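You operate a simulated robot arm through the tools that you are given. There is no shell and no other tool.

You run a simulated two-armed robot. Do the job below in one go: nothing can be reset, and whatever is moved stays where it is left.

TASK
Put one of the bolts from the upper deck of the shelf cart on top of the orange spacer block. Take the grey gap block and put it on the top of the nutrunner bench. Take the yellow test block on the top of the nutrunner bench and put it away on the front of the test box bench. Turn the nutrunner program dial to 1. Put the sponge dabber on top of the padded block. Put the green seal roller on top of the blue cover. Fetch the door hinge b and set it on the low shelf of the seal bench. Any order will do. Set down upright: grey gap block, yellow test block, sponge dabber, door hinge B.

Only the result counts: the job must be done as asked and must still hold three seconds after the hand-in. Knocking over, shifting, dropping, spilling or breaking anything else fails it. A push-on lid holds only when it is set on centred and level and pressed home; a screw cap is set on level and turned clockwise until tight.

THE ROBOT
Two 7-joint arms with two-finger parallel grippers on one trunk, on a base that drives. Base frame: it is fixed to the floor where the robot stands at the start and does not move with it; the origin is under the middle of the robot, x ahead of it, y to its left, z up. Lengths are in mm, angles in degrees, forces in N, time in s.
The left shoulder is at the start at [59, 330, 1100], the right one opposite. With the tool pointing down near the work surface each hand reaches from about 100 to 800 mm from the robot's upright axis, wherever it stands, measured 20 degrees to its own side. Places, roughly: blue cover (29x33x5 cm) [-2500, 2200, 200]; bolt (3x3x4 cm) [500, -100, 600]; door hinge B [-2250, 7000, 750]; front of the test box bench (20x92 cm) [-2260, 9360, 840]; green seal roller (5x17x5 cm) [-2000, 6100, 900]; grey gap block [-2250, 9250, 750]; low shelf of the seal bench [-1900, 6200, 200]; nutrunner program dial [-2200, 7200, 900]; orange spacer block (5x5x7 cm) [600, -100, 700]; padded block (7x9x7 cm) [-2700, 1600, 900]; sponge dabber (5x5x8 cm) [-2000, 6200, 900]; top of the nutrunner bench [-2500, 7700, 800]; yellow test block [-2250, 7750, 750]. Payload 3.91 kg a hand.
Tool frame (each hand has its own): the origin (TCP) lies between the finger pads and is the grasp point; the fingertips stand 30 mm ahead of it; z points along the fingers, y is the line along which they close. The gripper opens to 110 mm. The fingers are 20 mm wide and 10 mm thick; the gripper's body (48 by 112 mm) begins 55 mm behind the TCP.
Orientation is told as [roll, pitch, yaw] about the base's x, y, z axes, in that order, counted from this pose: with the fingers straight down and closing along the base's y, the tool's x points along the base's -x, its y along +y and its z along -z.

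THE INTERFACE
- The arms move only by the tool play_rows. It takes "left_deltas", "right_deltas" or both (then of equal length, played together; a hand with none holds still); each is a list of rows, each an object of numbers (a shift or turn left out is 0, a gripper value left out holds the last): "tx", "ty", "tz": the shift along the base's x, y, z in cm; "ax", "ay", "az": the turn, a rotation vector about the base's x, y, z in degrees. In form: [{"tx": .., "ty": .., "tz": .., "ax": .., "ay": .., "az": ..}, ...]. A call has 1 to 20 rows; each row is the pose to reach, as a shift and turn from the pose commanded when the call began. "left_gripper" and "right_gripper" are, for a hand that has rows, the closure in counts, from 0 (fully open) to 255 (shut), set as the call begins (left out, the last holds). Each row takes 0.2 s and may step no farther than 50 mm and 8.6 degrees from the row before; otherwise, or with a gripper value out of range, the whole call is refused. A pose out of reach is approached as far as the arm can. The call stops where the force on the tool passes 40 N (or 10 N more than at its start, if that is more) or the arm is blocked; 0.2 s more then pass. Each finger travels about 108 mm/s and halts on what it meets, pressing with about 24 N; the grip force reading is that of the motor and also rises with nothing between the fingers. The clock runs only during rows and for 0.2 s after the last one: add rows that repeat a pose to give the fingers time. The reply holds the time, the measured pose of the TCP, the force on the tool along the base axes, the opening and the grip force, in the units named above and with some noise, with the torque about the TCP (base axes, N m) and any sound that the robot's microphone picked up.
- Cameras (640 x 400 px; columns grow to the right, rows downward): "scene" is now at [99.2, 195.1, 1344.7]; the picture's right is [-0.47, -0.87, 0.14], its down [-0.65, 0.23, -0.73] and it looks along [0.60, -0.44, -0.67] (base axes); focal length 281 px, centre (320, 200). "left" rides on the left gripper at [73, -17, -103] in its tool frame; the picture's right is [0.23, 0.97, 0.00], its down [-0.76, 0.18, -0.62] and it looks along [-0.61, 0.14, 0.78] (tool axes); focal length 222 px, centre (320, 200). "right" rides on the right gripper at [73, 17, -103] in its tool frame; the picture's right is [-0.23, 0.97, 0.00], its down [-0.76, -0.18, -0.62] and it looks along [-0.61, -0.14, 0.78] (tool axes); focal length 222 px, centre (320, 200). There is no depth. A picture from a camera that has moved, and an enlarged one, comes with that camera's place and axes in the base frame and with its lens. The place of the scene camera against the robot may be out by one fixed shift of up to 25 mm in any direction.
- get_image(camera): a new picture of that camera. No time passes.
- move_column(by): slides the trunk up (or, below 0, down) by that many mm; the arms and the scene camera ride with it, the base frame stays. It gives what a move gives, with no picture.
- roll_base(legs): drives the robot by 1 to 6 legs, each [ahead, left, turn to the left] in mm, mm and degrees, along the robot's own axes; the way and the turn of a leg run together, so that a leg with both is an arc; at most 1500 mm and 180 degrees a leg. The arms and the cameras ride along, it lands a little off, and it stops where it bumps. It gives what a move gives.
- head_to(pan, tilt): turns the head with the scene camera to pan (to the left, within 86 degrees either way) and tilt (down, from -29 to 69), counted from straight ahead of the robot. It gives what a move gives.
- close_up(camera, box): a new picture of the part [left, top, right, bottom] of that camera's present view, enlarged. No time passes.
- hand_in(): hands the job in; it is judged then, once.

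Nothing tells you exact positions but the pictures and the camera data. Unless the task says otherwise, let go and move clear before handing in.

The tools are called after "Request:" by a JSON object that holds its "api" and its "payload". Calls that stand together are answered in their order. play_rows: Moves the arms, as the interface text tells. Its arguments: {"type":"object","properties":{"left_deltas":{"type":"array","items":{"type":"object","properties":{"tx":{"type":"number"},"ty":{"type":"number"},"tz":{"type":"number"},"ax":{"type":"number"},"ay":{"type":"number"},"az":{"type":"number"}}}},"left_gripper":{"type":"number"},"right_deltas":{"type":"array","items":{"type":"object","properties":{"tx":{"type":"number"},"ty":{"type":"number"},"tz":{"type":"number"},"ax":{"type":"number"},"ay":{"type":"number"},"az":{"type":"number"}}}},"right_gripper":{"type":"number"}},"required":[]} The other tools are called the same way: move_column (by) slides the trunk up or down; roll_base (legs) drives the base; head_to (pan, tilt) turns the head that bears the scene camera; get_image (camera) takes a picture; close_up (camera, box) takes an enlarged picture of a part of a camera's view; hand_in () hands the job in.

At the start:

```text
time_s: 0.0
left_tool_pos: [833.0, 145.7, 853.8]
left_tcp_rot: [-1.8, -4.0, -4.8]
left_ft_force: [79.0, 63.1, 53.2]
left_torque: [-0.46, -2.19, 0.81]
left_gripper_width: 0.0
left_gripper_force: 0.0
right_tool_pos: [438.3, -250.3, 936.3]
right_tcp_rot: [-8.4, -10.9, -5.9]
right_ft_force: [602.1, -138.4, -152.2]
right_torque: [7.99, -5.17, 37.48]
right_gripper_width: 110.1
right_gripper_force: 1.0
trunk travel left (down, up): [-625.0, 315.0]
robot x, y, heading: [-43.4, 17.0, -5.9]
head pan, tilt: [-22.4, 46.3]
```

scene: 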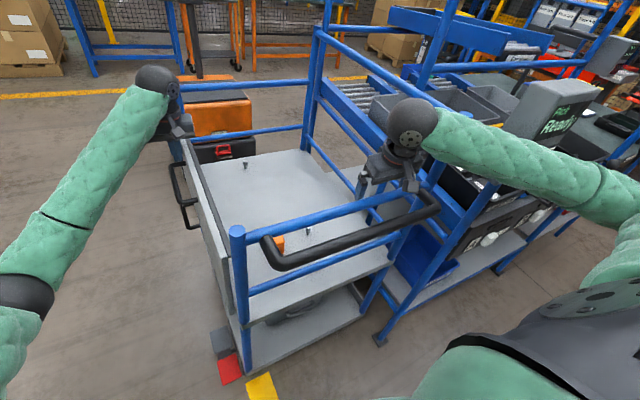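
right: 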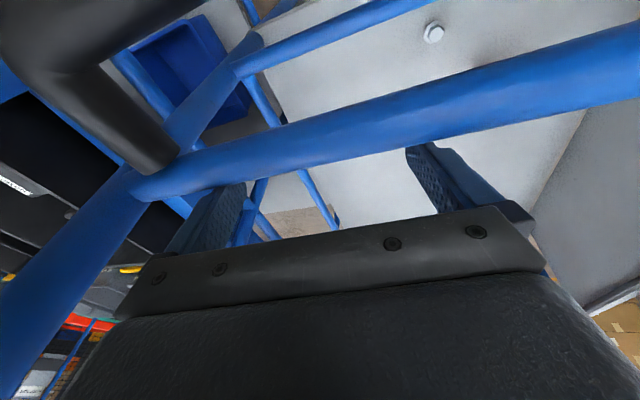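
left: 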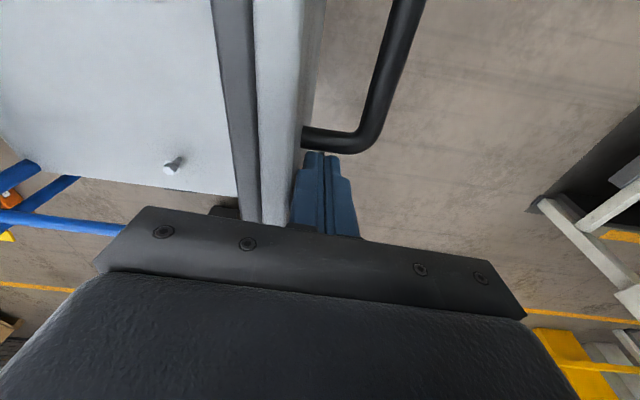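

The robot starts with both grippers near or against the shelf cart: bolts stand on its upper deck, and an orange block is near the handle. I will look closer before moving anything.

Request:
{"api": "get_image", "payload": {"camera": "scene"}}

Request:
{"api": "close_up", "payload": {"camera": "scene", "box": [160, 140, 440, 315]}}

Request:
{"api": "close_up", "payload": {"camera": "scene", "box": [340, 80, 500, 230]}}

Request:
{"api": "close_up", "payload": {"camera": "right", "box": [0, 0, 640, 240]}}

```text
taken
camera scene: at [99.2, 195.1, 1344.7], right [-0.47, -0.87, 0.14], down [-0.65, 0.23, -0.73], along [0.6, -0.44, -0.67], focal length 281 px, centre (320, 200)
```

scene: 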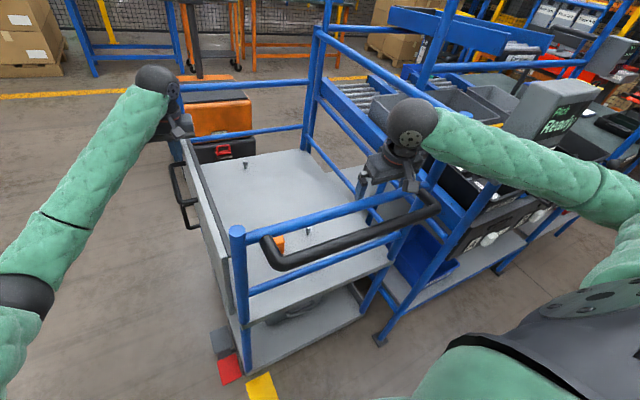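

```text
2.29 times, centred on (300, 228) of scene
camera zoom: at [99.2, 195.1, 1344.7], right [-0.47, -0.87, 0.14], down [-0.65, 0.23, -0.73], along [0.6, -0.44, -0.67], focal length 642 px, centre (366, 137)
```

zoom: 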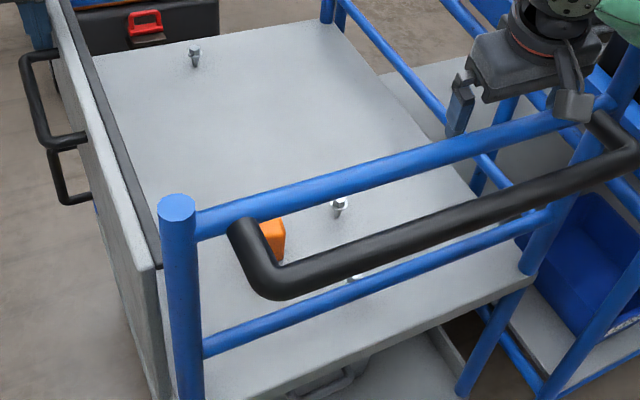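

```text
2.67 times, centred on (420, 155) of scene
camera zoom: at [99.2, 195.1, 1344.7], right [-0.47, -0.87, 0.14], down [-0.65, 0.23, -0.73], along [0.6, -0.44, -0.67], focal length 750 px, centre (53, 320)
```

zoom: 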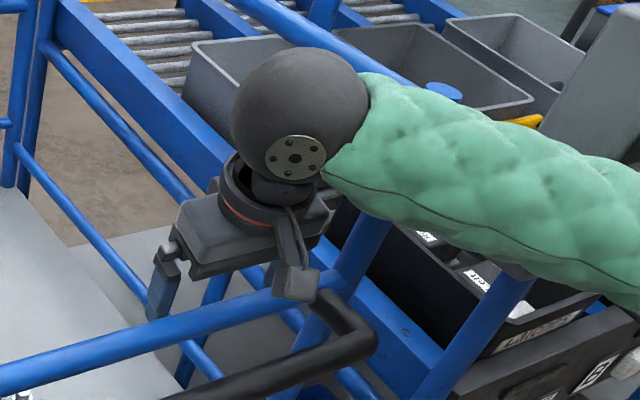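

```text
1.00 times, centred on (320, 120) of right (not enlarged: the box is as wide or as high as the picture)
camera zoom: at [351.7, -209.8, 1022.2], right [0.35, 0.93, -0.09], down [0.61, -0.15, 0.78], along [0.71, -0.33, -0.62], focal length 222 px, centre (320, 280)
```

zoom: 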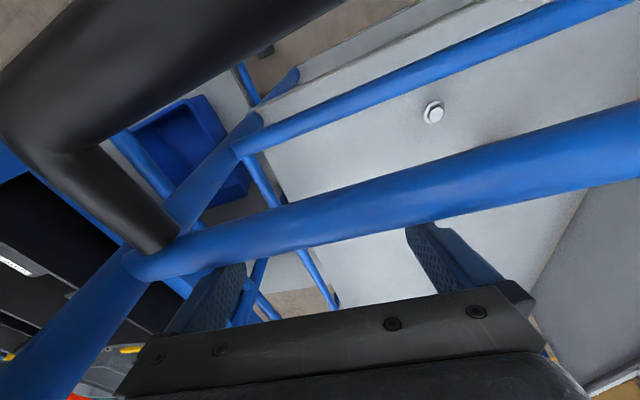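

The right fingers press against the cart's blue end rail from the far side, and the left fingertips press the top edge of the cart's left panel. I will ease both hands off: right ahead and up, left to the left and up.

Request:
{"api": "play_rows", "payload": {"right_deltas": [{"tx": 0.5}, {"tx": 1.0}, {"tx": 1.5, "tz": 0.5}, {"tx": 1.5, "tz": 2}, {"tx": 1.5, "tz": 5}], "left_deltas": [{"ty": 0.5, "tz": 0.3}, {"ty": 1.0, "tz": 1}, {"ty": 1.5, "tz": 2}, {"ty": 1.5, "tz": 4}, {"ty": 1.5, "tz": 7}]}}

```text
time_s: 0.2
left_tool_pos: [852.9, 199.7, 917.3]
left_tcp_rot: [14.6, -14.2, 9.5]
left_ft_force: [1.8, 5.9, 2.3]
left_torque: [-0.51, 0.2, -0.02]
left_gripper_width: 109.8
left_gripper_force: 0.0
right_tool_pos: [498.9, -202.0, 1033.7]
right_tcp_rot: [-3.2, -7.5, 3.3]
right_ft_force: [1.1, 2.1, -0.7]
right_torque: [-0.18, 0.12, -0.02]
right_gripper_width: 110.3
right_gripper_force: 0.0
trunk travel left (down, up): [-625.0, 315.0]
robot x, y, heading: [-48.3, 56.5, 0.4]
head pan, tilt: [-22.4, 46.3]
stopped in row 1 (left hand): the force on the tool passed its limit at 887 N (the readings are from after the stop); the commanded pose is now the measured one
```

The contact released with a jolt and shifted the robot itself: heading is now 0.4 deg and the left gripper is open. I will check whether the cart or the bolts moved.

Request:
{"api": "get_image", "payload": {"camera": "scene"}}

Request:
{"api": "get_image", "payload": {"camera": "right"}}

Request:
{"api": "get_image", "payload": {"camera": "left"}}

```text
taken
camera scene: at [77.4, 319.8, 1405.0], right [-0.37, -0.91, 0.18], down [-0.67, 0.12, -0.73], along [0.64, -0.39, -0.66], focal length 281 px, centre (320, 200)
```

scene: 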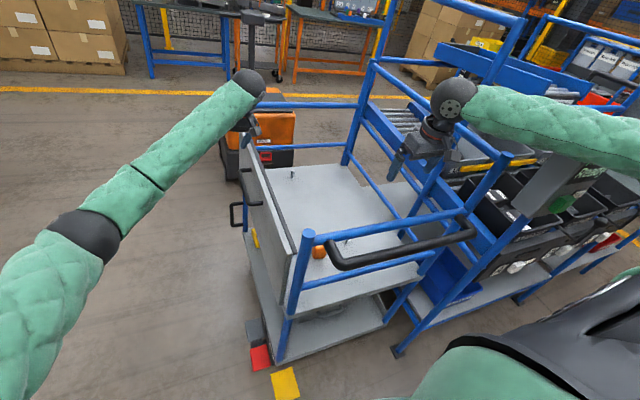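

```text
taken
camera right: at [412.5, -183.8, 1125.9], right [0.18, 0.98, -0.03], down [0.68, -0.1, 0.73], along [0.71, -0.15, -0.69], focal length 222 px, centre (320, 200)
```

right: 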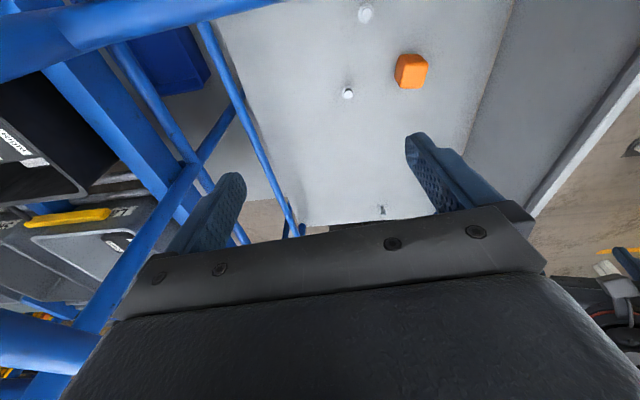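

```text
taken
camera left: at [766.6, 142.0, 992.9], right [-0.43, 0.88, 0.18], down [0.57, 0.11, 0.82], along [0.7, 0.46, -0.55], focal length 222 px, centre (320, 200)
```

left: 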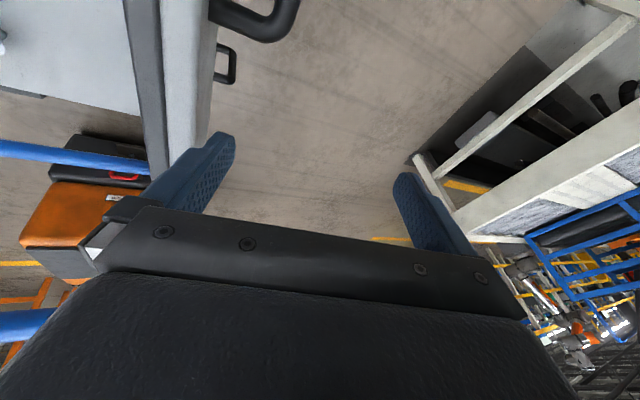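

The robot was jolted; I will let it settle with small upward moves of both hands, staying clear of the cart, and read the state again.

Request:
{"api": "play_rows", "payload": {"right_deltas": [{"tz": 1}, {"tz": 2}, {"tz": 2}], "left_deltas": [{"ty": 1, "tz": 2}, {"ty": 2, "tz": 4}, {"ty": 3, "tz": 6}]}}

```text
time_s: 0.6
left_tool_pos: [895.6, 170.5, 946.7]
left_tcp_rot: [24.5, -23.5, 10.3]
left_ft_force: [4.0, 3.6, -0.2]
left_torque: [-0.36, 0.27, 0.04]
left_gripper_width: 109.9
left_gripper_force: 0.1
right_tool_pos: [578.5, -230.4, 1104.5]
right_tcp_rot: [-3.2, -9.5, 2.7]
right_ft_force: [-1.5, -0.8, -1.7]
right_torque: [0.07, -0.13, -0.05]
right_gripper_width: 110.1
right_gripper_force: 0.1
trunk travel left (down, up): [-625.0, 315.0]
robot x, y, heading: [-17.5, 41.1, 1.2]
head pan, tilt: [-22.4, 46.3]
stopped in row 1 (left hand): the arm was blocked; the commanded pose is now the measured one
```

The readings still drift while the robot settles, so I will pause with a hold on one hand and read again.

Request:
{"api": "play_rows", "payload": {"right_deltas": [{"tz": 0}, {"tz": 0}, {"tz": 0}, {"tz": 0}, {"tz": 0}]}}

Request:
{"api": "get_image", "payload": {"camera": "scene"}}

Request:
{"api": "get_image", "payload": {"camera": "left"}}

```text
time_s: 0.9
left_tool_pos: [894.5, 118.9, 956.8]
left_tcp_rot: [38.6, -30.9, 5.6]
left_ft_force: [2.9, 4.6, 1.4]
left_torque: [-0.3, 0.11, 0.03]
left_gripper_width: 110.1
left_gripper_force: 0.0
right_tool_pos: [634.9, -310.3, 1050.9]
right_tcp_rot: [-1.3, -6.7, 6.8]
right_ft_force: [-15.8, 51.2, 25.2]
right_torque: [-4.0, -0.49, -1.34]
right_gripper_width: 86.5
right_gripper_force: 0.1
trunk travel left (down, up): [-625.0, 315.0]
robot x, y, heading: [7.8, 47.3, 5.5]
head pan, tilt: [-22.4, 46.3]
stopped in row 1 (left hand): the arm was blocked; the commanded pose is now the measured one
```

```text
taken
camera scene: at [98.4, 296.3, 1415.4], right [-0.29, -0.94, 0.16], down [-0.67, 0.08, -0.74], along [0.68, -0.33, -0.66], focal length 281 px, centre (320, 200)
```

scene: 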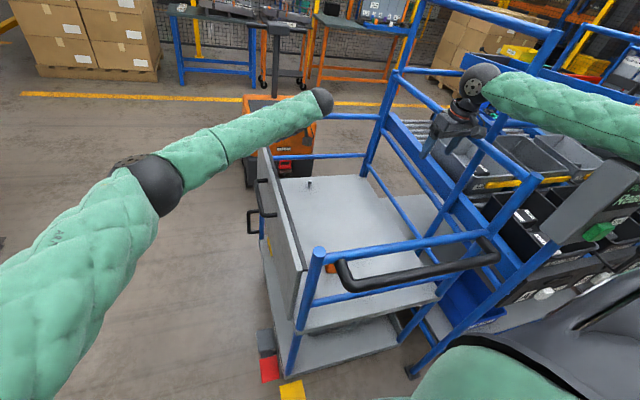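

```text
taken
camera left: at [805.9, 32.0, 979.6], right [-0.58, 0.71, 0.41], down [0.37, -0.21, 0.9], along [0.73, 0.67, -0.14], focal length 222 px, centre (320, 200)
```

left: 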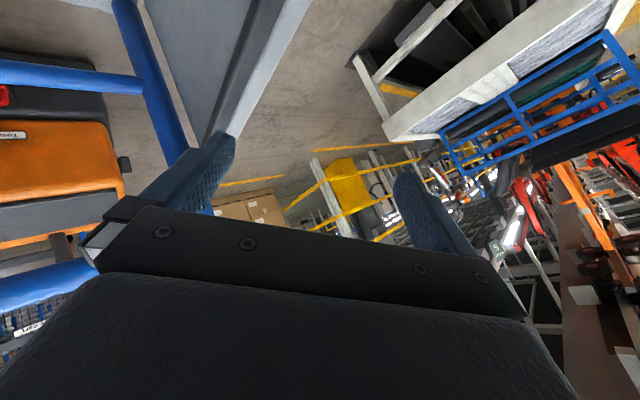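

The base seems to be swinging back from its displaced start pose, and the right gripper is touching something. I will look through the right camera before the next move.

Request:
{"api": "get_image", "payload": {"camera": "right"}}

Request:
{"api": "close_up", "payload": {"camera": "scene", "box": [380, 40, 580, 200]}}

```text
taken
camera right: at [548.2, -302.4, 1145.7], right [0.11, 0.99, 0.0], down [0.7, -0.08, 0.71], along [0.71, -0.08, -0.7], focal length 222 px, centre (320, 200)
```

right: 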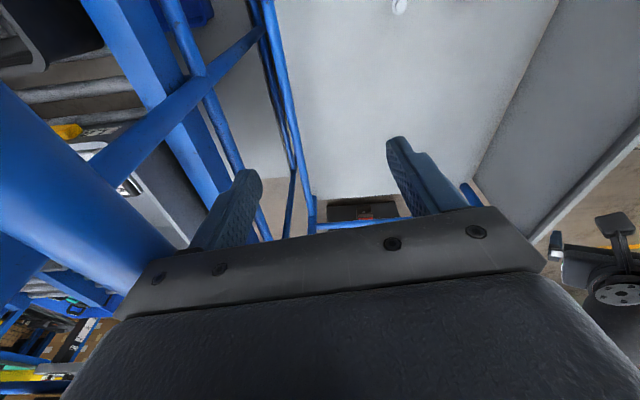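

```text
2.50 times, centred on (480, 120) of scene
camera zoom: at [98.4, 296.3, 1415.4], right [-0.29, -0.94, 0.16], down [-0.67, 0.08, -0.74], along [0.68, -0.33, -0.66], focal length 703 px, centre (-80, 400)
```

zoom: 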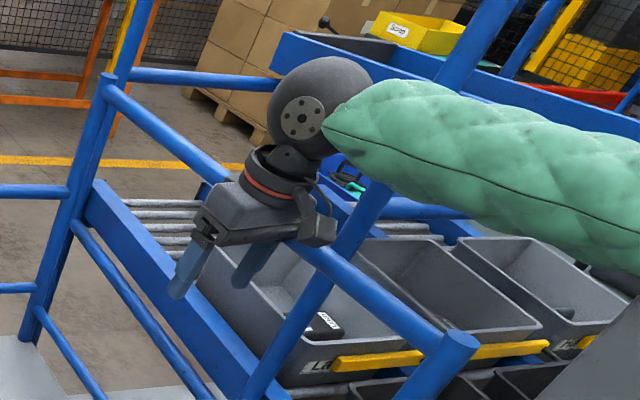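

The right gripper's outer side touches the neighbouring rack's rail, and the left arm is stretched past its reach. I will bring the right hand left and up, and pull the left hand back toward the robot and up.

Request:
{"api": "play_rows", "payload": {"right_deltas": [{"ty": 2, "tz": 1}, {"ty": 5, "tz": 3}, {"ty": 8, "tz": 5}, {"ty": 9, "tz": 7}, {"ty": 10, "tz": 8}, {"ty": 10, "tz": 8}], "left_deltas": [{"tx": -3, "tz": 1}, {"tx": -7, "ty": 2, "tz": 2}, {"tx": -11, "ty": 4, "tz": 3}, {"tx": -15, "ty": 6, "tz": 4}, {"tx": -19, "ty": 8, "tz": 5}, {"tx": -23, "ty": 10, "tz": 6}]}}

```text
time_s: 1.2
left_tool_pos: [888.8, 147.4, 899.4]
left_tcp_rot: [48.1, -27.7, 1.1]
left_ft_force: [0.7, 6.2, 4.0]
left_torque: [-0.54, 0.12, -0.07]
left_gripper_width: 110.3
left_gripper_force: 0.0
right_tool_pos: [703.9, -316.7, 987.1]
right_tcp_rot: [8.4, -8.7, 3.2]
right_ft_force: [0.3, -9.1, 2.9]
right_torque: [0.64, 0.14, 0.12]
right_gripper_width: 110.4
right_gripper_force: 0.1
trunk travel left (down, up): [-625.0, 315.0]
robot x, y, heading: [38.1, 55.0, 10.8]
head pan, tilt: [-22.4, 46.3]
stopped in row 1 (left hand): the arm was blocked; the commanded pose is now the measured one
```

The base is still drifting ahead and turning left on its own. I will take a look and then use the base drive to bring it to a controlled stop.

Request:
{"api": "get_image", "payload": {"camera": "scene"}}

Request:
{"api": "get_image", "payload": {"camera": "left"}}

Request:
{"api": "get_image", "payload": {"camera": "right"}}

```text
taken
camera scene: at [100.6, 312.5, 1408.3], right [-0.2, -0.97, 0.16], down [-0.67, 0.02, -0.74], along [0.71, -0.26, -0.65], focal length 281 px, centre (320, 200)
```

scene: 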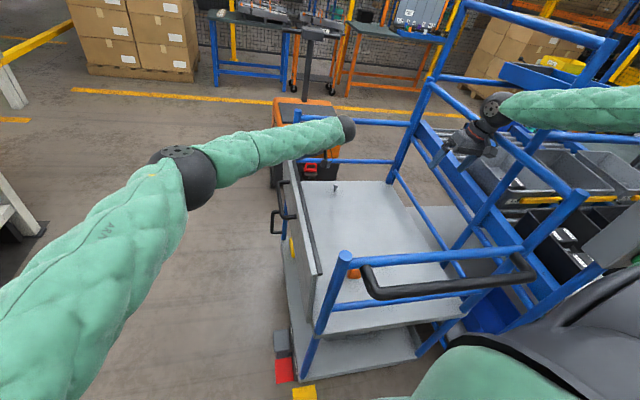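

```text
taken
camera left: at [800.4, 58.5, 915.8], right [-0.55, 0.64, 0.54], down [0.43, -0.34, 0.84], along [0.72, 0.69, -0.09], focal length 222 px, centre (320, 200)
```

left: 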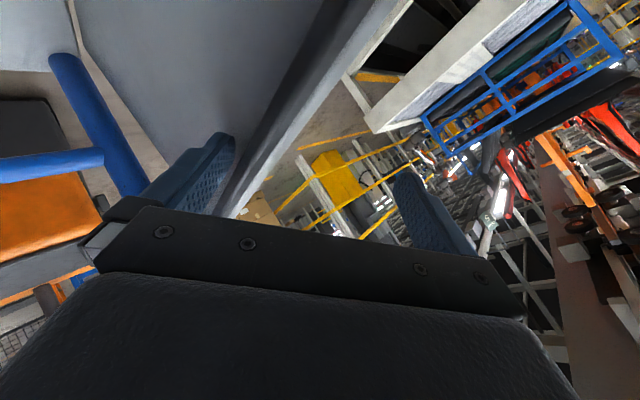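

```text
taken
camera right: at [615.5, -319.3, 1080.7], right [0.15, 0.97, 0.17], down [0.68, -0.23, 0.7], along [0.72, 0.02, -0.69], focal length 222 px, centre (320, 200)
```

right: 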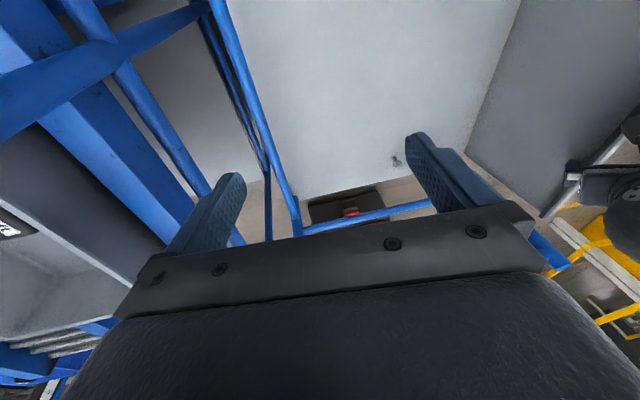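

The cart has not visibly moved, but my base drifts toward it. I will command a short backward drive so that the base stops under control.

Request:
{"api": "roll_base", "payload": {"legs": [[-80, 0, 0]]}}

```text
time_s: 2.0
left_tool_pos: [929.7, 369.9, 694.5]
left_tcp_rot: [60.4, -12.5, -3.6]
left_ft_force: [-15.6, -36.8, 2.2]
left_torque: [0.98, -0.46, -0.58]
left_gripper_width: 109.1
left_gripper_force: 0.0
right_tool_pos: [925.9, -115.4, 833.8]
right_tcp_rot: [26.8, 0.5, 19.9]
right_ft_force: [0.9, 5.3, 4.6]
right_torque: [-0.65, -0.06, 0.1]
right_gripper_width: 110.1
right_gripper_force: 0.0
trunk travel left (down, up): [-625.0, 315.0]
robot x, y, heading: [147.6, 115.0, 30.1]
head pan, tilt: [-22.4, 46.3]
stopped in leg 1: the robot was blocked; the commanded pose is now the measured one
```

The drift is worse: the robot has turned to 30 degrees and the hands are dropping. I will look at once to see what is happening.

Request:
{"api": "get_image", "payload": {"camera": "scene"}}

Request:
{"api": "get_image", "payload": {"camera": "left"}}

Request:
{"api": "get_image", "payload": {"camera": "right"}}

```text
taken
camera scene: at [166.8, 348.1, 1412.3], right [0.13, -0.98, 0.14], down [-0.66, -0.19, -0.73], along [0.74, 0.0, -0.67], focal length 281 px, centre (320, 200)
```

scene: 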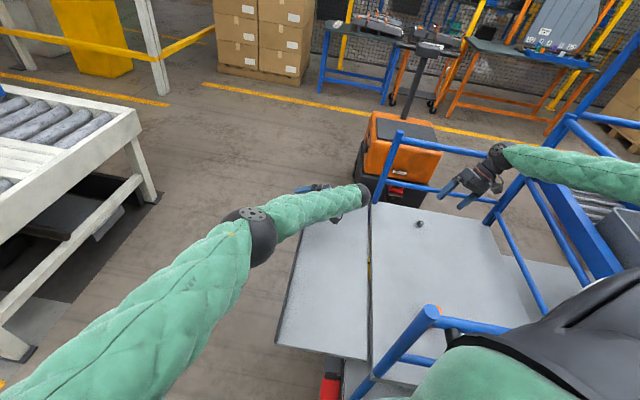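

```text
taken
camera left: at [845.4, 276.1, 714.0], right [-0.37, 0.51, 0.78], down [0.61, -0.49, 0.62], along [0.7, 0.71, -0.13], focal length 222 px, centre (320, 200)
```

left: 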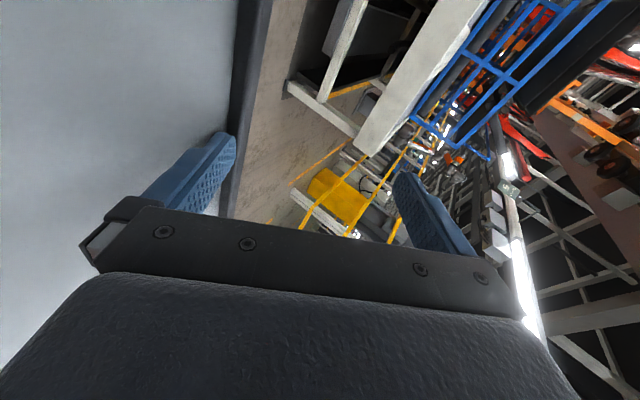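

```text
taken
camera right: at [868.8, -170.0, 935.2], right [-0.08, 0.9, 0.44], down [0.87, -0.15, 0.47], along [0.49, 0.42, -0.77], focal length 222 px, centre (320, 200)
```

right: 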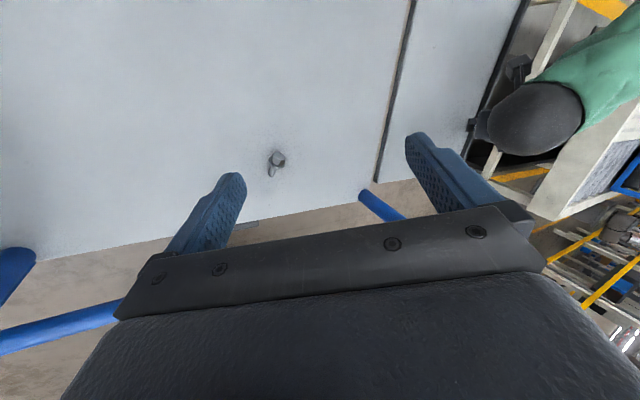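

The cart's left side panel has swung down flat, and the robot still turns. I will hold both hands exactly where they are for a moment to see whether the motion dies out.

Request:
{"api": "play_rows", "payload": {"right_deltas": [{"tz": 0}], "left_deltas": [{"tz": 0}]}}

```text
time_s: 2.2
left_tool_pos: [938.4, 362.1, 688.1]
left_tcp_rot: [65.6, -10.1, -19.3]
left_ft_force: [-122.3, -213.1, 144.5]
left_torque: [-13.87, 8.18, -0.17]
left_gripper_width: 99.0
left_gripper_force: 0.0
right_tool_pos: [879.5, -162.1, 860.3]
right_tcp_rot: [28.0, -1.1, 20.4]
right_ft_force: [-5.1, -1.9, -5.1]
right_torque: [0.44, -0.38, -0.23]
right_gripper_width: 110.0
right_gripper_force: 0.0
trunk travel left (down, up): [-625.0, 315.0]
robot x, y, heading: [117.9, 99.5, 24.3]
head pan, tilt: [-22.4, 46.3]
stopped in row 1 (left hand): the force on the tool passed its limit at 202 N (the readings are from after the stop); the commanded pose is now the measured one
```

The base is now swinging back while the left fingers press into the lowered panel. I will lift the left hand off the panel and keep the right hand where it is.

Request:
{"api": "play_rows", "payload": {"left_deltas": [{"ty": -1, "tz": 2}, {"ty": -2, "tz": 5}, {"ty": -3, "tz": 9}, {"ty": -4, "tz": 13}, {"ty": -5, "tz": 17}], "right_deltas": [{"tz": 1}, {"tz": 2}, {"tz": 4}, {"tz": 6}, {"tz": 8}]}}

Request:
{"api": "get_image", "payload": {"camera": "scene"}}

```text
time_s: 2.5
left_tool_pos: [970.7, 414.0, 730.3]
left_tcp_rot: [82.7, -3.4, -30.8]
left_ft_force: [1.7, 0.2, 0.9]
left_torque: [-0.02, 0.05, 0.11]
left_gripper_width: 110.1
left_gripper_force: 0.1
right_tool_pos: [871.4, -204.2, 884.5]
right_tcp_rot: [28.4, 0.1, 26.2]
right_ft_force: [0.7, -2.0, -1.9]
right_torque: [0.09, 0.0, -0.01]
right_gripper_width: 110.2
right_gripper_force: 0.0
trunk travel left (down, up): [-625.0, 315.0]
robot x, y, heading: [97.8, 49.1, 24.2]
head pan, tilt: [-22.4, 46.3]
stopped in row 1 (left hand): the force on the tool passed its limit at 369 N (the readings are from after the stop); the commanded pose is now the measured one
```

```text
taken
camera scene: at [96.8, 417.3, 1410.0], right [0.02, -0.97, 0.23], down [-0.65, -0.19, -0.73], along [0.76, -0.14, -0.64], focal length 281 px, centre (320, 200)
```

scene: 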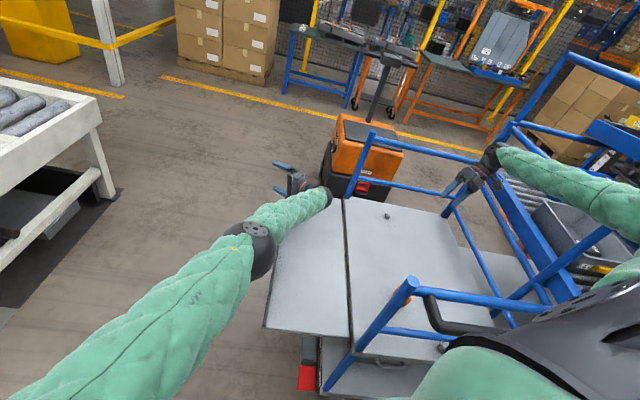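

By the camera's own tilt data the whole robot is leaning to its left by about 13 degrees, so something is wrong under its base. I will look around without letting time pass, including below and beside the normal view.

Request:
{"api": "close_up", "payload": {"camera": "scene", "box": [0, 396, 640, 400]}}

Request:
{"api": "close_up", "payload": {"camera": "scene", "box": [636, 0, 640, 400]}}

Request:
{"api": "get_image", "payload": {"camera": "left"}}

Request:
{"api": "get_image", "payload": {"camera": "right"}}

```text
1.00 times, centred on (320, 398) of scene (not enlarged: the box is as wide or as high as the picture)
camera zoom: at [96.8, 417.3, 1410.0], right [0.02, -0.97, 0.23], down [-0.65, -0.19, -0.73], along [0.76, -0.14, -0.64], focal length 281 px, centre (320, 2)
```

zoom: 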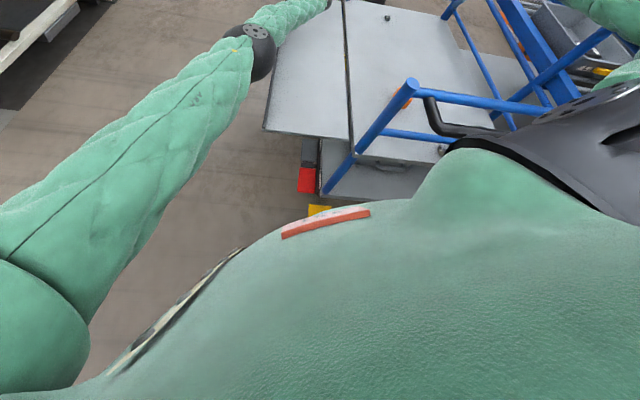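

```text
1.00 times, centred on (638, 200) of scene (not enlarged: the box is as wide or as high as the picture)
camera zoom: at [96.8, 417.3, 1410.0], right [0.02, -0.97, 0.23], down [-0.65, -0.19, -0.73], along [0.76, -0.14, -0.64], focal length 281 px, centre (2, 200)
```

zoom: 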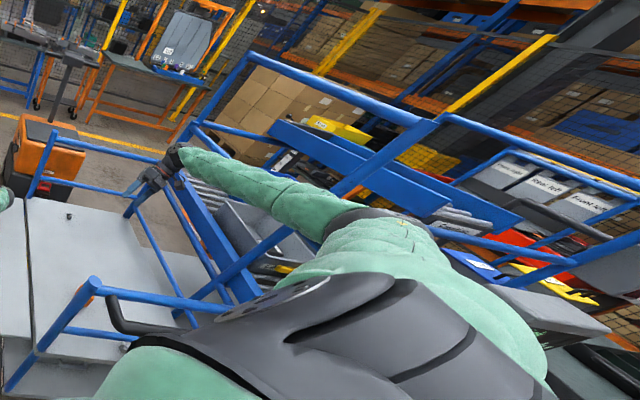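

```text
taken
camera left: at [855.9, 361.2, 722.1], right [-0.18, 0.25, 0.95], down [0.33, -0.89, 0.3], along [0.92, 0.37, 0.08], focal length 222 px, centre (320, 200)
```

left: 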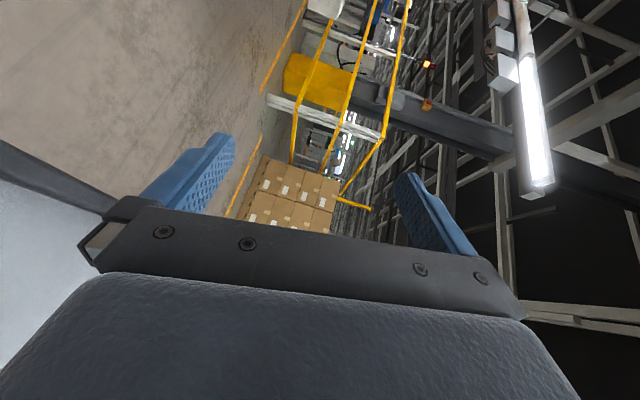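

```text
taken
camera right: at [821.1, -267.0, 985.0], right [-0.17, 0.87, 0.46], down [0.88, -0.07, 0.46], along [0.43, 0.49, -0.76], focal length 222 px, centre (320, 200)
```

right: 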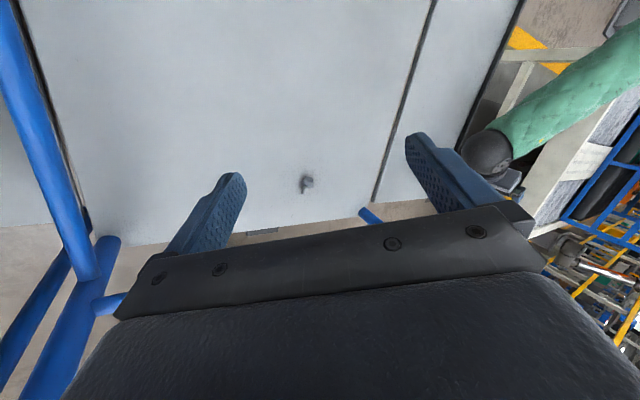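

My right arm reaches over the neighbouring rack and the robot is cramped against the cart, which may be what makes it lean. I will drive slowly back and to the left, away from both.

Request:
{"api": "roll_base", "payload": {"legs": [[-120, 110, 0]]}}

Request:
{"api": "get_image", "payload": {"camera": "scene"}}

```text
time_s: 3.3
left_tool_pos: [903.0, 480.2, 712.8]
left_tcp_rot: [107.7, 24.0, -22.7]
left_ft_force: [0.5, -0.5, 8.1]
left_torque: [-0.5, 0.27, 0.08]
left_gripper_width: 110.1
left_gripper_force: 0.1
right_tool_pos: [871.6, -118.5, 755.0]
right_tcp_rot: [45.0, -2.0, 49.5]
right_ft_force: [0.4, -3.2, 5.7]
right_torque: [-0.04, -0.21, -0.16]
right_gripper_width: 109.7
right_gripper_force: 0.0
trunk travel left (down, up): [-625.0, 315.0]
robot x, y, heading: [68.2, 13.3, 26.3]
head pan, tilt: [-22.4, 46.3]
stopped in leg 1: the robot was blocked; the commanded pose is now the measured one
```

```text
taken
camera scene: at [44.5, 315.8, 1411.0], right [0.06, -0.98, 0.19], down [-0.64, -0.18, -0.74], along [0.76, -0.07, -0.64], focal length 281 px, centre (320, 200)
```

scene: 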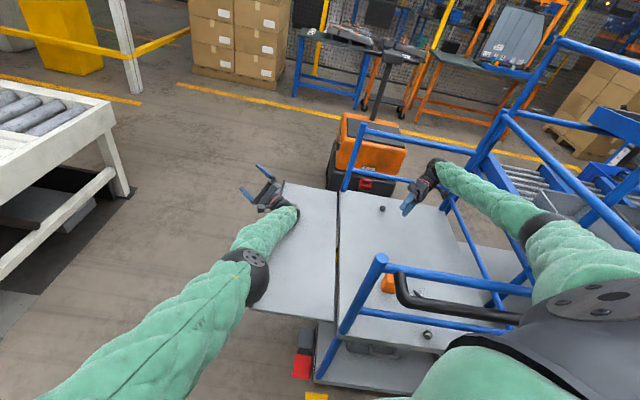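

The left wrist now seems to rest on the lowered panel and both arms sag. I will try lifting and drawing in both hands together.

Request:
{"api": "play_rows", "payload": {"left_deltas": [{"tx": -2, "tz": 2}, {"tx": -4, "tz": 5}, {"tx": -7, "tz": 8}, {"tx": -10, "tz": 11}, {"tx": -13, "tz": 14}, {"tx": -16, "tz": 17}], "right_deltas": [{"tz": 2}, {"tz": 5}, {"tz": 8}, {"tz": 11}, {"tz": 14}, {"tz": 17}]}}

Request:
{"api": "get_image", "payload": {"camera": "scene"}}

```text
time_s: 3.6
left_tool_pos: [917.5, 477.4, 737.9]
left_tcp_rot: [122.0, 40.6, -14.4]
left_ft_force: [-29.0, -16.5, -73.3]
left_torque: [3.63, -2.43, -0.9]
left_gripper_width: 109.8
left_gripper_force: 0.1
right_tool_pos: [913.6, -34.7, 683.1]
right_tcp_rot: [58.4, -13.2, 65.1]
right_ft_force: [-3.2, -45.6, 47.3]
right_torque: [-2.94, 0.08, -0.17]
right_gripper_width: 91.2
right_gripper_force: 0.0
trunk travel left (down, up): [-625.0, 315.0]
robot x, y, heading: [45.4, 40.2, 30.9]
head pan, tilt: [-22.4, 46.3]
stopped in row 1 (left hand): the arm was blocked; the commanded pose is now the measured one
```

```text
taken
camera scene: at [89.4, 128.4, 1416.1], right [0.15, -0.99, 0.03], down [-0.67, -0.12, -0.73], along [0.73, 0.09, -0.68], focal length 281 px, centre (320, 200)
```

scene: 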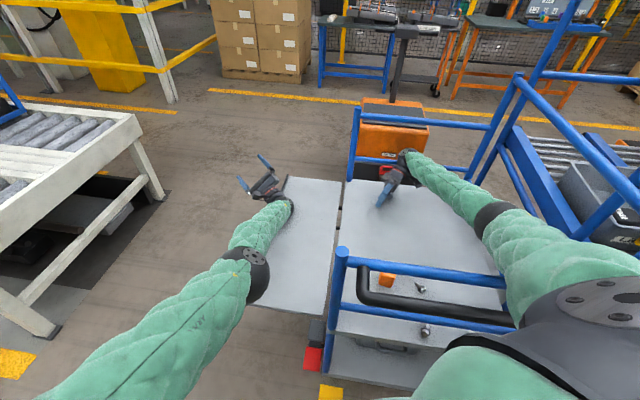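

The robot has rocked back upright: the camera's roll is now under 2 degrees. The right fingertips touch the deck, so I will lift both hands gently now.

Request:
{"api": "play_rows", "payload": {"left_deltas": [{"tz": 1}, {"tz": 2.5}, {"tz": 4}, {"tz": 6}], "right_deltas": [{"tz": 1}, {"tz": 3}, {"tz": 5}, {"tz": 8}]}}

Request:
{"api": "get_image", "payload": {"camera": "scene"}}

```text
time_s: 3.9
left_tool_pos: [853.5, 539.1, 803.1]
left_tcp_rot: [124.4, 38.5, -6.9]
left_ft_force: [-5.4, 8.7, 2.5]
left_torque: [0.13, 0.27, -0.54]
left_gripper_width: 110.1
left_gripper_force: 0.1
right_tool_pos: [899.4, -9.9, 708.5]
right_tcp_rot: [54.5, -19.3, 75.7]
right_ft_force: [-2.1, -4.7, 1.1]
right_torque: [0.12, -0.22, -0.34]
right_gripper_width: 109.9
right_gripper_force: 0.0
trunk travel left (down, up): [-625.0, 315.0]
robot x, y, heading: [43.6, 35.2, 31.6]
head pan, tilt: [-22.4, 46.3]
stopped in row 1 (right hand): the force on the tool passed its limit at 166 N (the readings are from after the stop); the commanded pose is now the measured one
```

```text
taken
camera scene: at [27.5, 19.2, 1416.7], right [0.17, -0.99, -0.04], down [-0.64, -0.08, -0.77], along [0.75, 0.15, -0.64], focal length 281 px, centre (320, 200)
```

scene: 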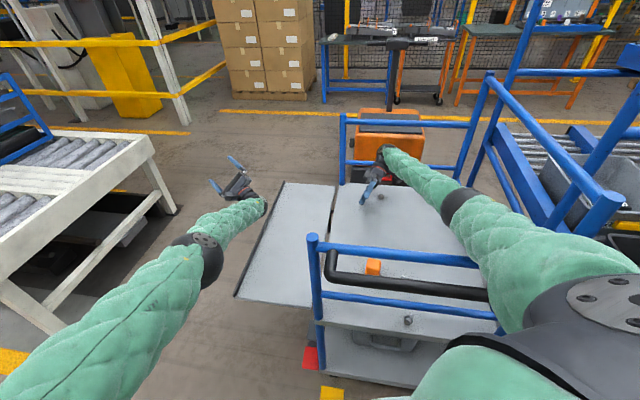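

The base has stopped sliding and the robot stands nearly level. I will keep lifting both hands in small steps.

Request:
{"api": "play_rows", "payload": {"left_deltas": [{"tz": 0.5}, {"tz": 1.5}, {"tz": 3}, {"tz": 5}], "right_deltas": [{"tz": 0.5}, {"tz": 1.5}, {"tz": 3}, {"tz": 5}]}}

Request:
{"api": "get_image", "payload": {"camera": "scene"}}

```text
time_s: 4.2
left_tool_pos: [924.2, 430.4, 716.6]
left_tcp_rot: [113.2, 41.6, -22.2]
left_ft_force: [0.2, 0.6, -12.4]
left_torque: [0.83, -0.63, -0.02]
left_gripper_width: 109.9
left_gripper_force: 0.1
right_tool_pos: [942.0, 80.2, 694.5]
right_tcp_rot: [53.5, -18.6, 85.8]
right_ft_force: [5.7, 8.2, 1.8]
right_torque: [-0.35, 0.07, 0.58]
right_gripper_width: 110.0
right_gripper_force: 0.0
trunk travel left (down, up): [-625.0, 315.0]
robot x, y, heading: [46.7, 29.1, 30.8]
head pan, tilt: [-22.4, 46.3]
stopped in row 1 (right hand): the force on the tool passed its limit at 102 N (the readings are from after the stop); the commanded pose is now the measured one
```

```text
taken
camera scene: at [95.7, 48.8, 1417.7], right [0.14, -0.99, -0.02], down [-0.67, -0.08, -0.73], along [0.72, 0.12, -0.68], focal length 281 px, centre (320, 200)
```

scene: 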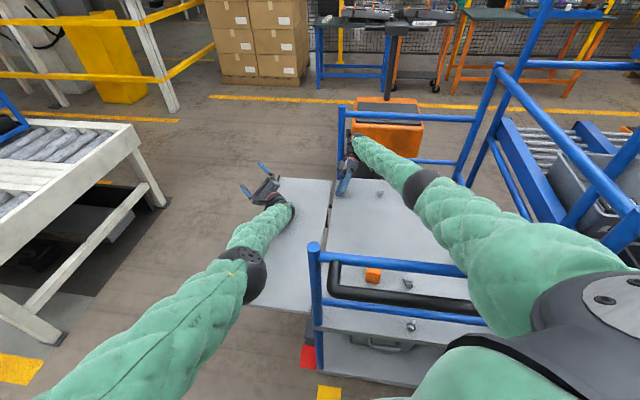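

The base is steady, but the right hand is still swinging toward the cart's far-left corner. I will check both hand cameras before the next command.

Request:
{"api": "get_image", "payload": {"camera": "right"}}

Request:
{"api": "get_image", "payload": {"camera": "left"}}

Request:
{"api": "close_up", "payload": {"camera": "scene", "box": [220, 90, 460, 240]}}

```text
taken
camera right: at [1005.9, -18.6, 743.7], right [-0.58, 0.01, 0.81], down [0.65, 0.6, 0.46], along [-0.49, 0.8, -0.36], focal length 222 px, centre (320, 200)
```

right: 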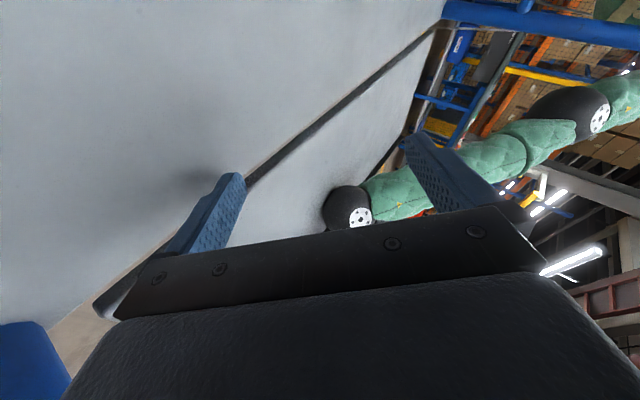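

```text
taken
camera left: at [806.9, 383.6, 722.5], right [0.24, -0.52, 0.82], down [0.23, -0.79, -0.57], along [0.94, 0.33, -0.07], focal length 222 px, centre (320, 200)
```

left: 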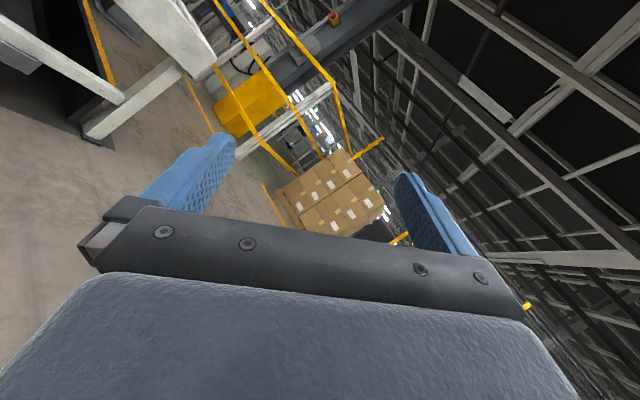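

```text
2.67 times, centred on (340, 165) of scene
camera zoom: at [95.7, 48.8, 1417.7], right [0.14, -0.99, -0.02], down [-0.67, -0.08, -0.73], along [0.72, 0.12, -0.68], focal length 750 px, centre (267, 293)
```

zoom: 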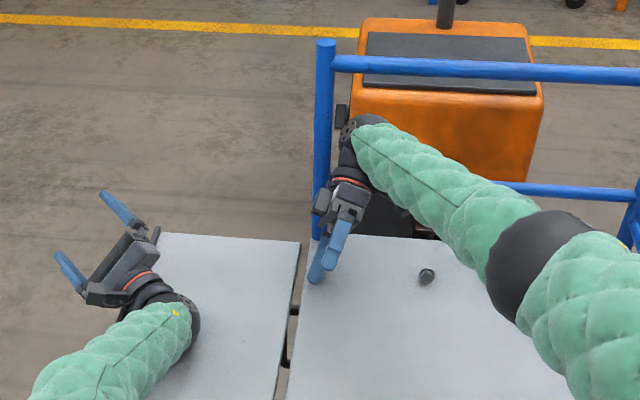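

The left wrist rests on the lowered panel and the right hand hangs just above the deck. I will raise the trunk a little so that both arms come clear without steering them sideways.

Request:
{"api": "move_column", "payload": {"by": 80}}

Request:
{"api": "get_image", "payload": {"camera": "scene"}}

```text
time_s: 4.5
left_tool_pos: [977.8, 416.6, 726.0]
left_tcp_rot: [117.7, 42.0, -17.9]
left_ft_force: [5.1, -3.9, -6.1]
left_torque: [0.22, -0.34, 0.4]
left_gripper_width: 109.9
left_gripper_force: 0.0
right_tool_pos: [976.2, 16.1, 738.1]
right_tcp_rot: [49.6, -20.8, 89.7]
right_ft_force: [-284.6, 34.6, 246.7]
right_torque: [-8.56, -28.94, -3.36]
right_gripper_width: 109.9
right_gripper_force: 0.0
trunk travel left (down, up): [-632.0, 308.0]
robot x, y, heading: [60.5, -13.6, 22.8]
head pan, tilt: [-22.4, 46.3]
stopped: the arm was blocked; the commanded pose is now the measured one
```

```text
taken
camera scene: at [123.5, 6.2, 1416.8], right [0.01, -1.0, -0.01], down [-0.69, 0.0, -0.73], along [0.73, 0.02, -0.69], focal length 281 px, centre (320, 200)
```

scene: 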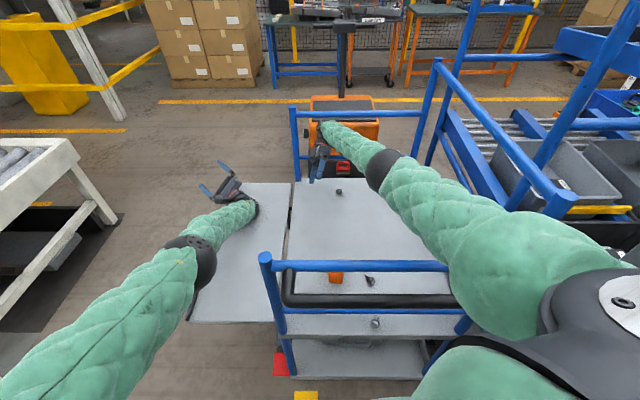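

The right gripper body is pressed against the cart's far lower rail, pushed back and up. I will draw the right hand back toward the robot and up, away from that rail.

Request:
{"api": "play_rows", "payload": {"right_deltas": [{"tx": -2, "tz": 1.5}, {"tx": -5, "tz": 4}, {"tx": -8, "tz": 7}, {"tx": -11, "tz": 10}, {"tx": -14, "tz": 13}]}}

Request:
{"api": "get_image", "payload": {"camera": "scene"}}

```text
time_s: 4.9
left_tool_pos: [972.0, 388.2, 715.2]
left_tcp_rot: [113.1, 44.1, -25.3]
left_ft_force: [0.5, 0.3, -0.1]
left_torque: [-0.01, 0.03, 0.02]
left_gripper_width: 109.8
left_gripper_force: 0.1
right_tool_pos: [962.3, 77.7, 748.6]
right_tcp_rot: [46.4, -23.6, 97.2]
right_ft_force: [-0.6, 0.2, -0.1]
right_torque: [-0.03, 0.02, -0.02]
right_gripper_width: 109.9
right_gripper_force: 0.0
trunk travel left (down, up): [-632.0, 308.0]
robot x, y, heading: [62.1, -7.6, 24.4]
head pan, tilt: [-22.4, 46.3]
stopped in row 1 (left hand): the arm was blocked; the commanded pose is now the measured one
```

```text
taken
camera scene: at [110.7, -5.9, 1417.8], right [0.03, -1.0, -0.03], down [-0.68, 0.0, -0.73], along [0.73, 0.04, -0.68], focal length 281 px, centre (320, 200)
```

scene: 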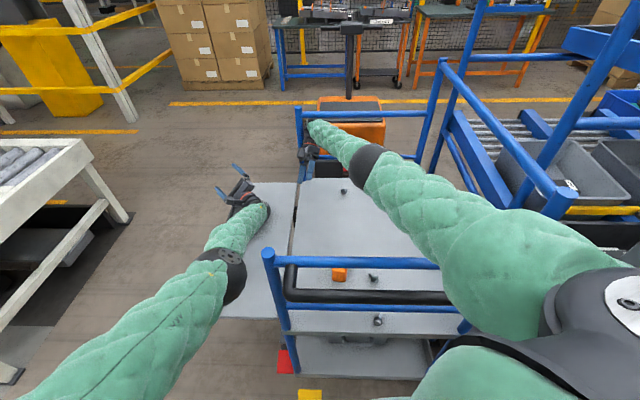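

Both hands now read almost no force and the robot stands level and still at heading 24 degrees. I will lift and draw back both hands gently.

Request:
{"api": "play_rows", "payload": {"right_deltas": [{"tz": 1}, {"tx": -1, "tz": 3}, {"tx": -3, "tz": 6}, {"tx": -6, "tz": 9}, {"tx": -9, "tz": 12}, {"tx": -12, "tz": 15}], "left_deltas": [{"tx": -1, "tz": 1}, {"tx": -3, "tz": 3}, {"tx": -5, "tz": 6}, {"tx": -8, "tz": 9}, {"tx": -11, "tz": 12}, {"tx": -14, "tz": 15}]}}

Request:
{"api": "get_image", "payload": {"camera": "scene"}}

```text
time_s: 5.2
left_tool_pos: [1006.8, 337.7, 714.0]
left_tcp_rot: [113.0, 44.2, -28.4]
left_ft_force: [2.7, -19.1, 0.1]
left_torque: [-0.42, -0.14, 1.25]
left_gripper_width: 110.1
left_gripper_force: 0.0
right_tool_pos: [960.9, 66.2, 742.2]
right_tcp_rot: [45.0, -22.3, 102.2]
right_ft_force: [1.8, -1.7, 1.1]
right_torque: [0.05, -0.02, -0.07]
right_gripper_width: 110.1
right_gripper_force: 0.1
trunk travel left (down, up): [-632.0, 308.0]
robot x, y, heading: [64.9, -33.4, 21.4]
head pan, tilt: [-22.4, 46.3]
stopped in row 1 (left hand): the arm was blocked; the commanded pose is now the measured one
```

```text
taken
camera scene: at [125.7, -22.5, 1416.1], right [-0.02, -1.0, -0.02], down [-0.69, 0.03, -0.73], along [0.73, 0.0, -0.69], focal length 281 px, centre (320, 200)
```

scene: 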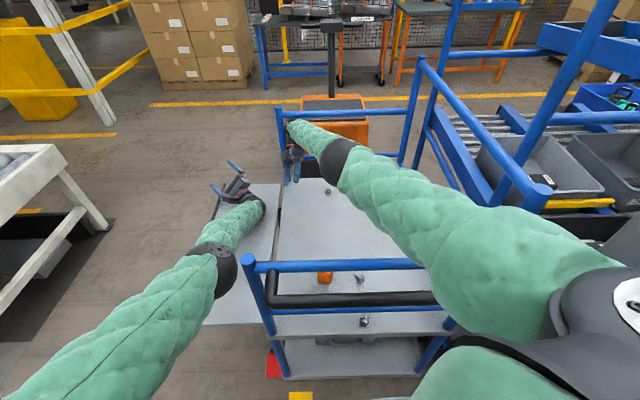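

Both hands are lightly loaded and the base is level, so I will now try backing straight away from the cart along the base's -x, carrying the arms along.

Request:
{"api": "roll_base", "payload": {"legs": [[-140, 55, 0]]}}

Request:
{"api": "get_image", "payload": {"camera": "scene"}}

```text
time_s: 5.9
left_tool_pos: [1018.3, 347.2, 707.1]
left_tcp_rot: [110.2, 45.1, -30.7]
left_ft_force: [-0.1, 0.2, 0.6]
left_torque: [0.02, 0.03, -0.02]
left_gripper_width: 110.1
left_gripper_force: 0.1
right_tool_pos: [946.0, 65.1, 699.3]
right_tcp_rot: [48.7, -22.2, 100.6]
right_ft_force: [0.2, 1.7, 1.4]
right_torque: [-0.05, -0.06, 0.08]
right_gripper_width: 110.0
right_gripper_force: 0.1
trunk travel left (down, up): [-632.0, 308.0]
robot x, y, heading: [61.5, -33.4, 21.3]
head pan, tilt: [-22.4, 46.3]
stopped in leg 1: the robot was blocked; the commanded pose is now the measured one
```

```text
taken
camera scene: at [137.0, -18.9, 1414.8], right [-0.02, -1.0, -0.02], down [-0.69, 0.02, -0.72], along [0.72, 0.0, -0.69], focal length 281 px, centre (320, 200)
```

scene: 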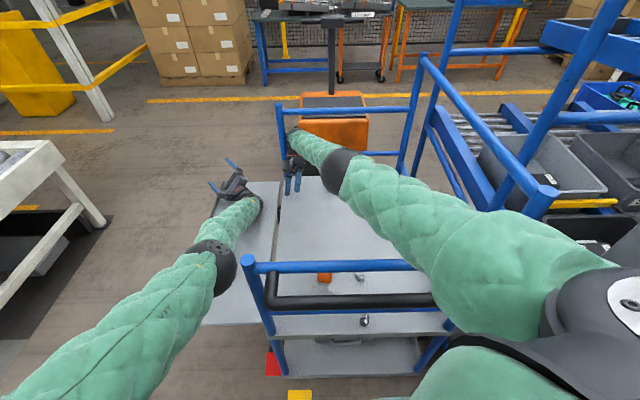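

The base is held by something and the arms sag a little at each stop. I will try a stronger lift of both hands, with full-size steps straight up.

Request:
{"api": "play_rows", "payload": {"right_deltas": [{"tz": 5}, {"tz": 9}, {"tx": -3, "tz": 12}, {"tx": -6, "tz": 15}, {"tx": -9, "tz": 18}], "left_deltas": [{"tx": -3, "tz": 4}, {"tx": -6, "tz": 8}, {"tx": -9, "tz": 12}, {"tx": -12, "tz": 16}, {"tx": -15, "tz": 20}]}}

Request:
{"api": "get_image", "payload": {"camera": "scene"}}

```text
time_s: 6.2
left_tool_pos: [1024.0, 352.8, 704.6]
left_tcp_rot: [109.2, 45.6, -31.3]
left_ft_force: [-0.4, 0.7, 0.3]
left_torque: [-0.05, 0.04, -0.03]
left_gripper_width: 110.1
left_gripper_force: 0.1
right_tool_pos: [946.5, 68.2, 696.2]
right_tcp_rot: [49.6, -23.1, 99.1]
right_ft_force: [-0.7, 2.2, -0.1]
right_torque: [-0.04, -0.02, 0.09]
right_gripper_width: 110.0
right_gripper_force: 0.0
trunk travel left (down, up): [-632.0, 308.0]
robot x, y, heading: [56.8, -36.3, 21.3]
head pan, tilt: [-22.4, 46.3]
stopped in row 1 (left hand): the arm was blocked; the commanded pose is now the measured one
```

```text
taken
camera scene: at [142.5, -14.8, 1413.8], right [-0.02, -1.0, -0.01], down [-0.7, 0.02, -0.72], along [0.72, 0.0, -0.7], focal length 281 px, centre (320, 200)
```

scene: 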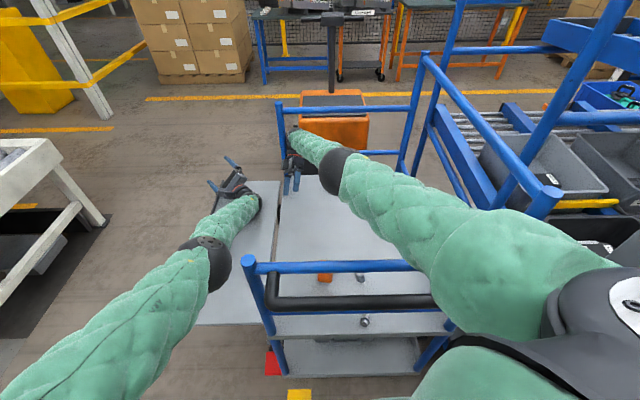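

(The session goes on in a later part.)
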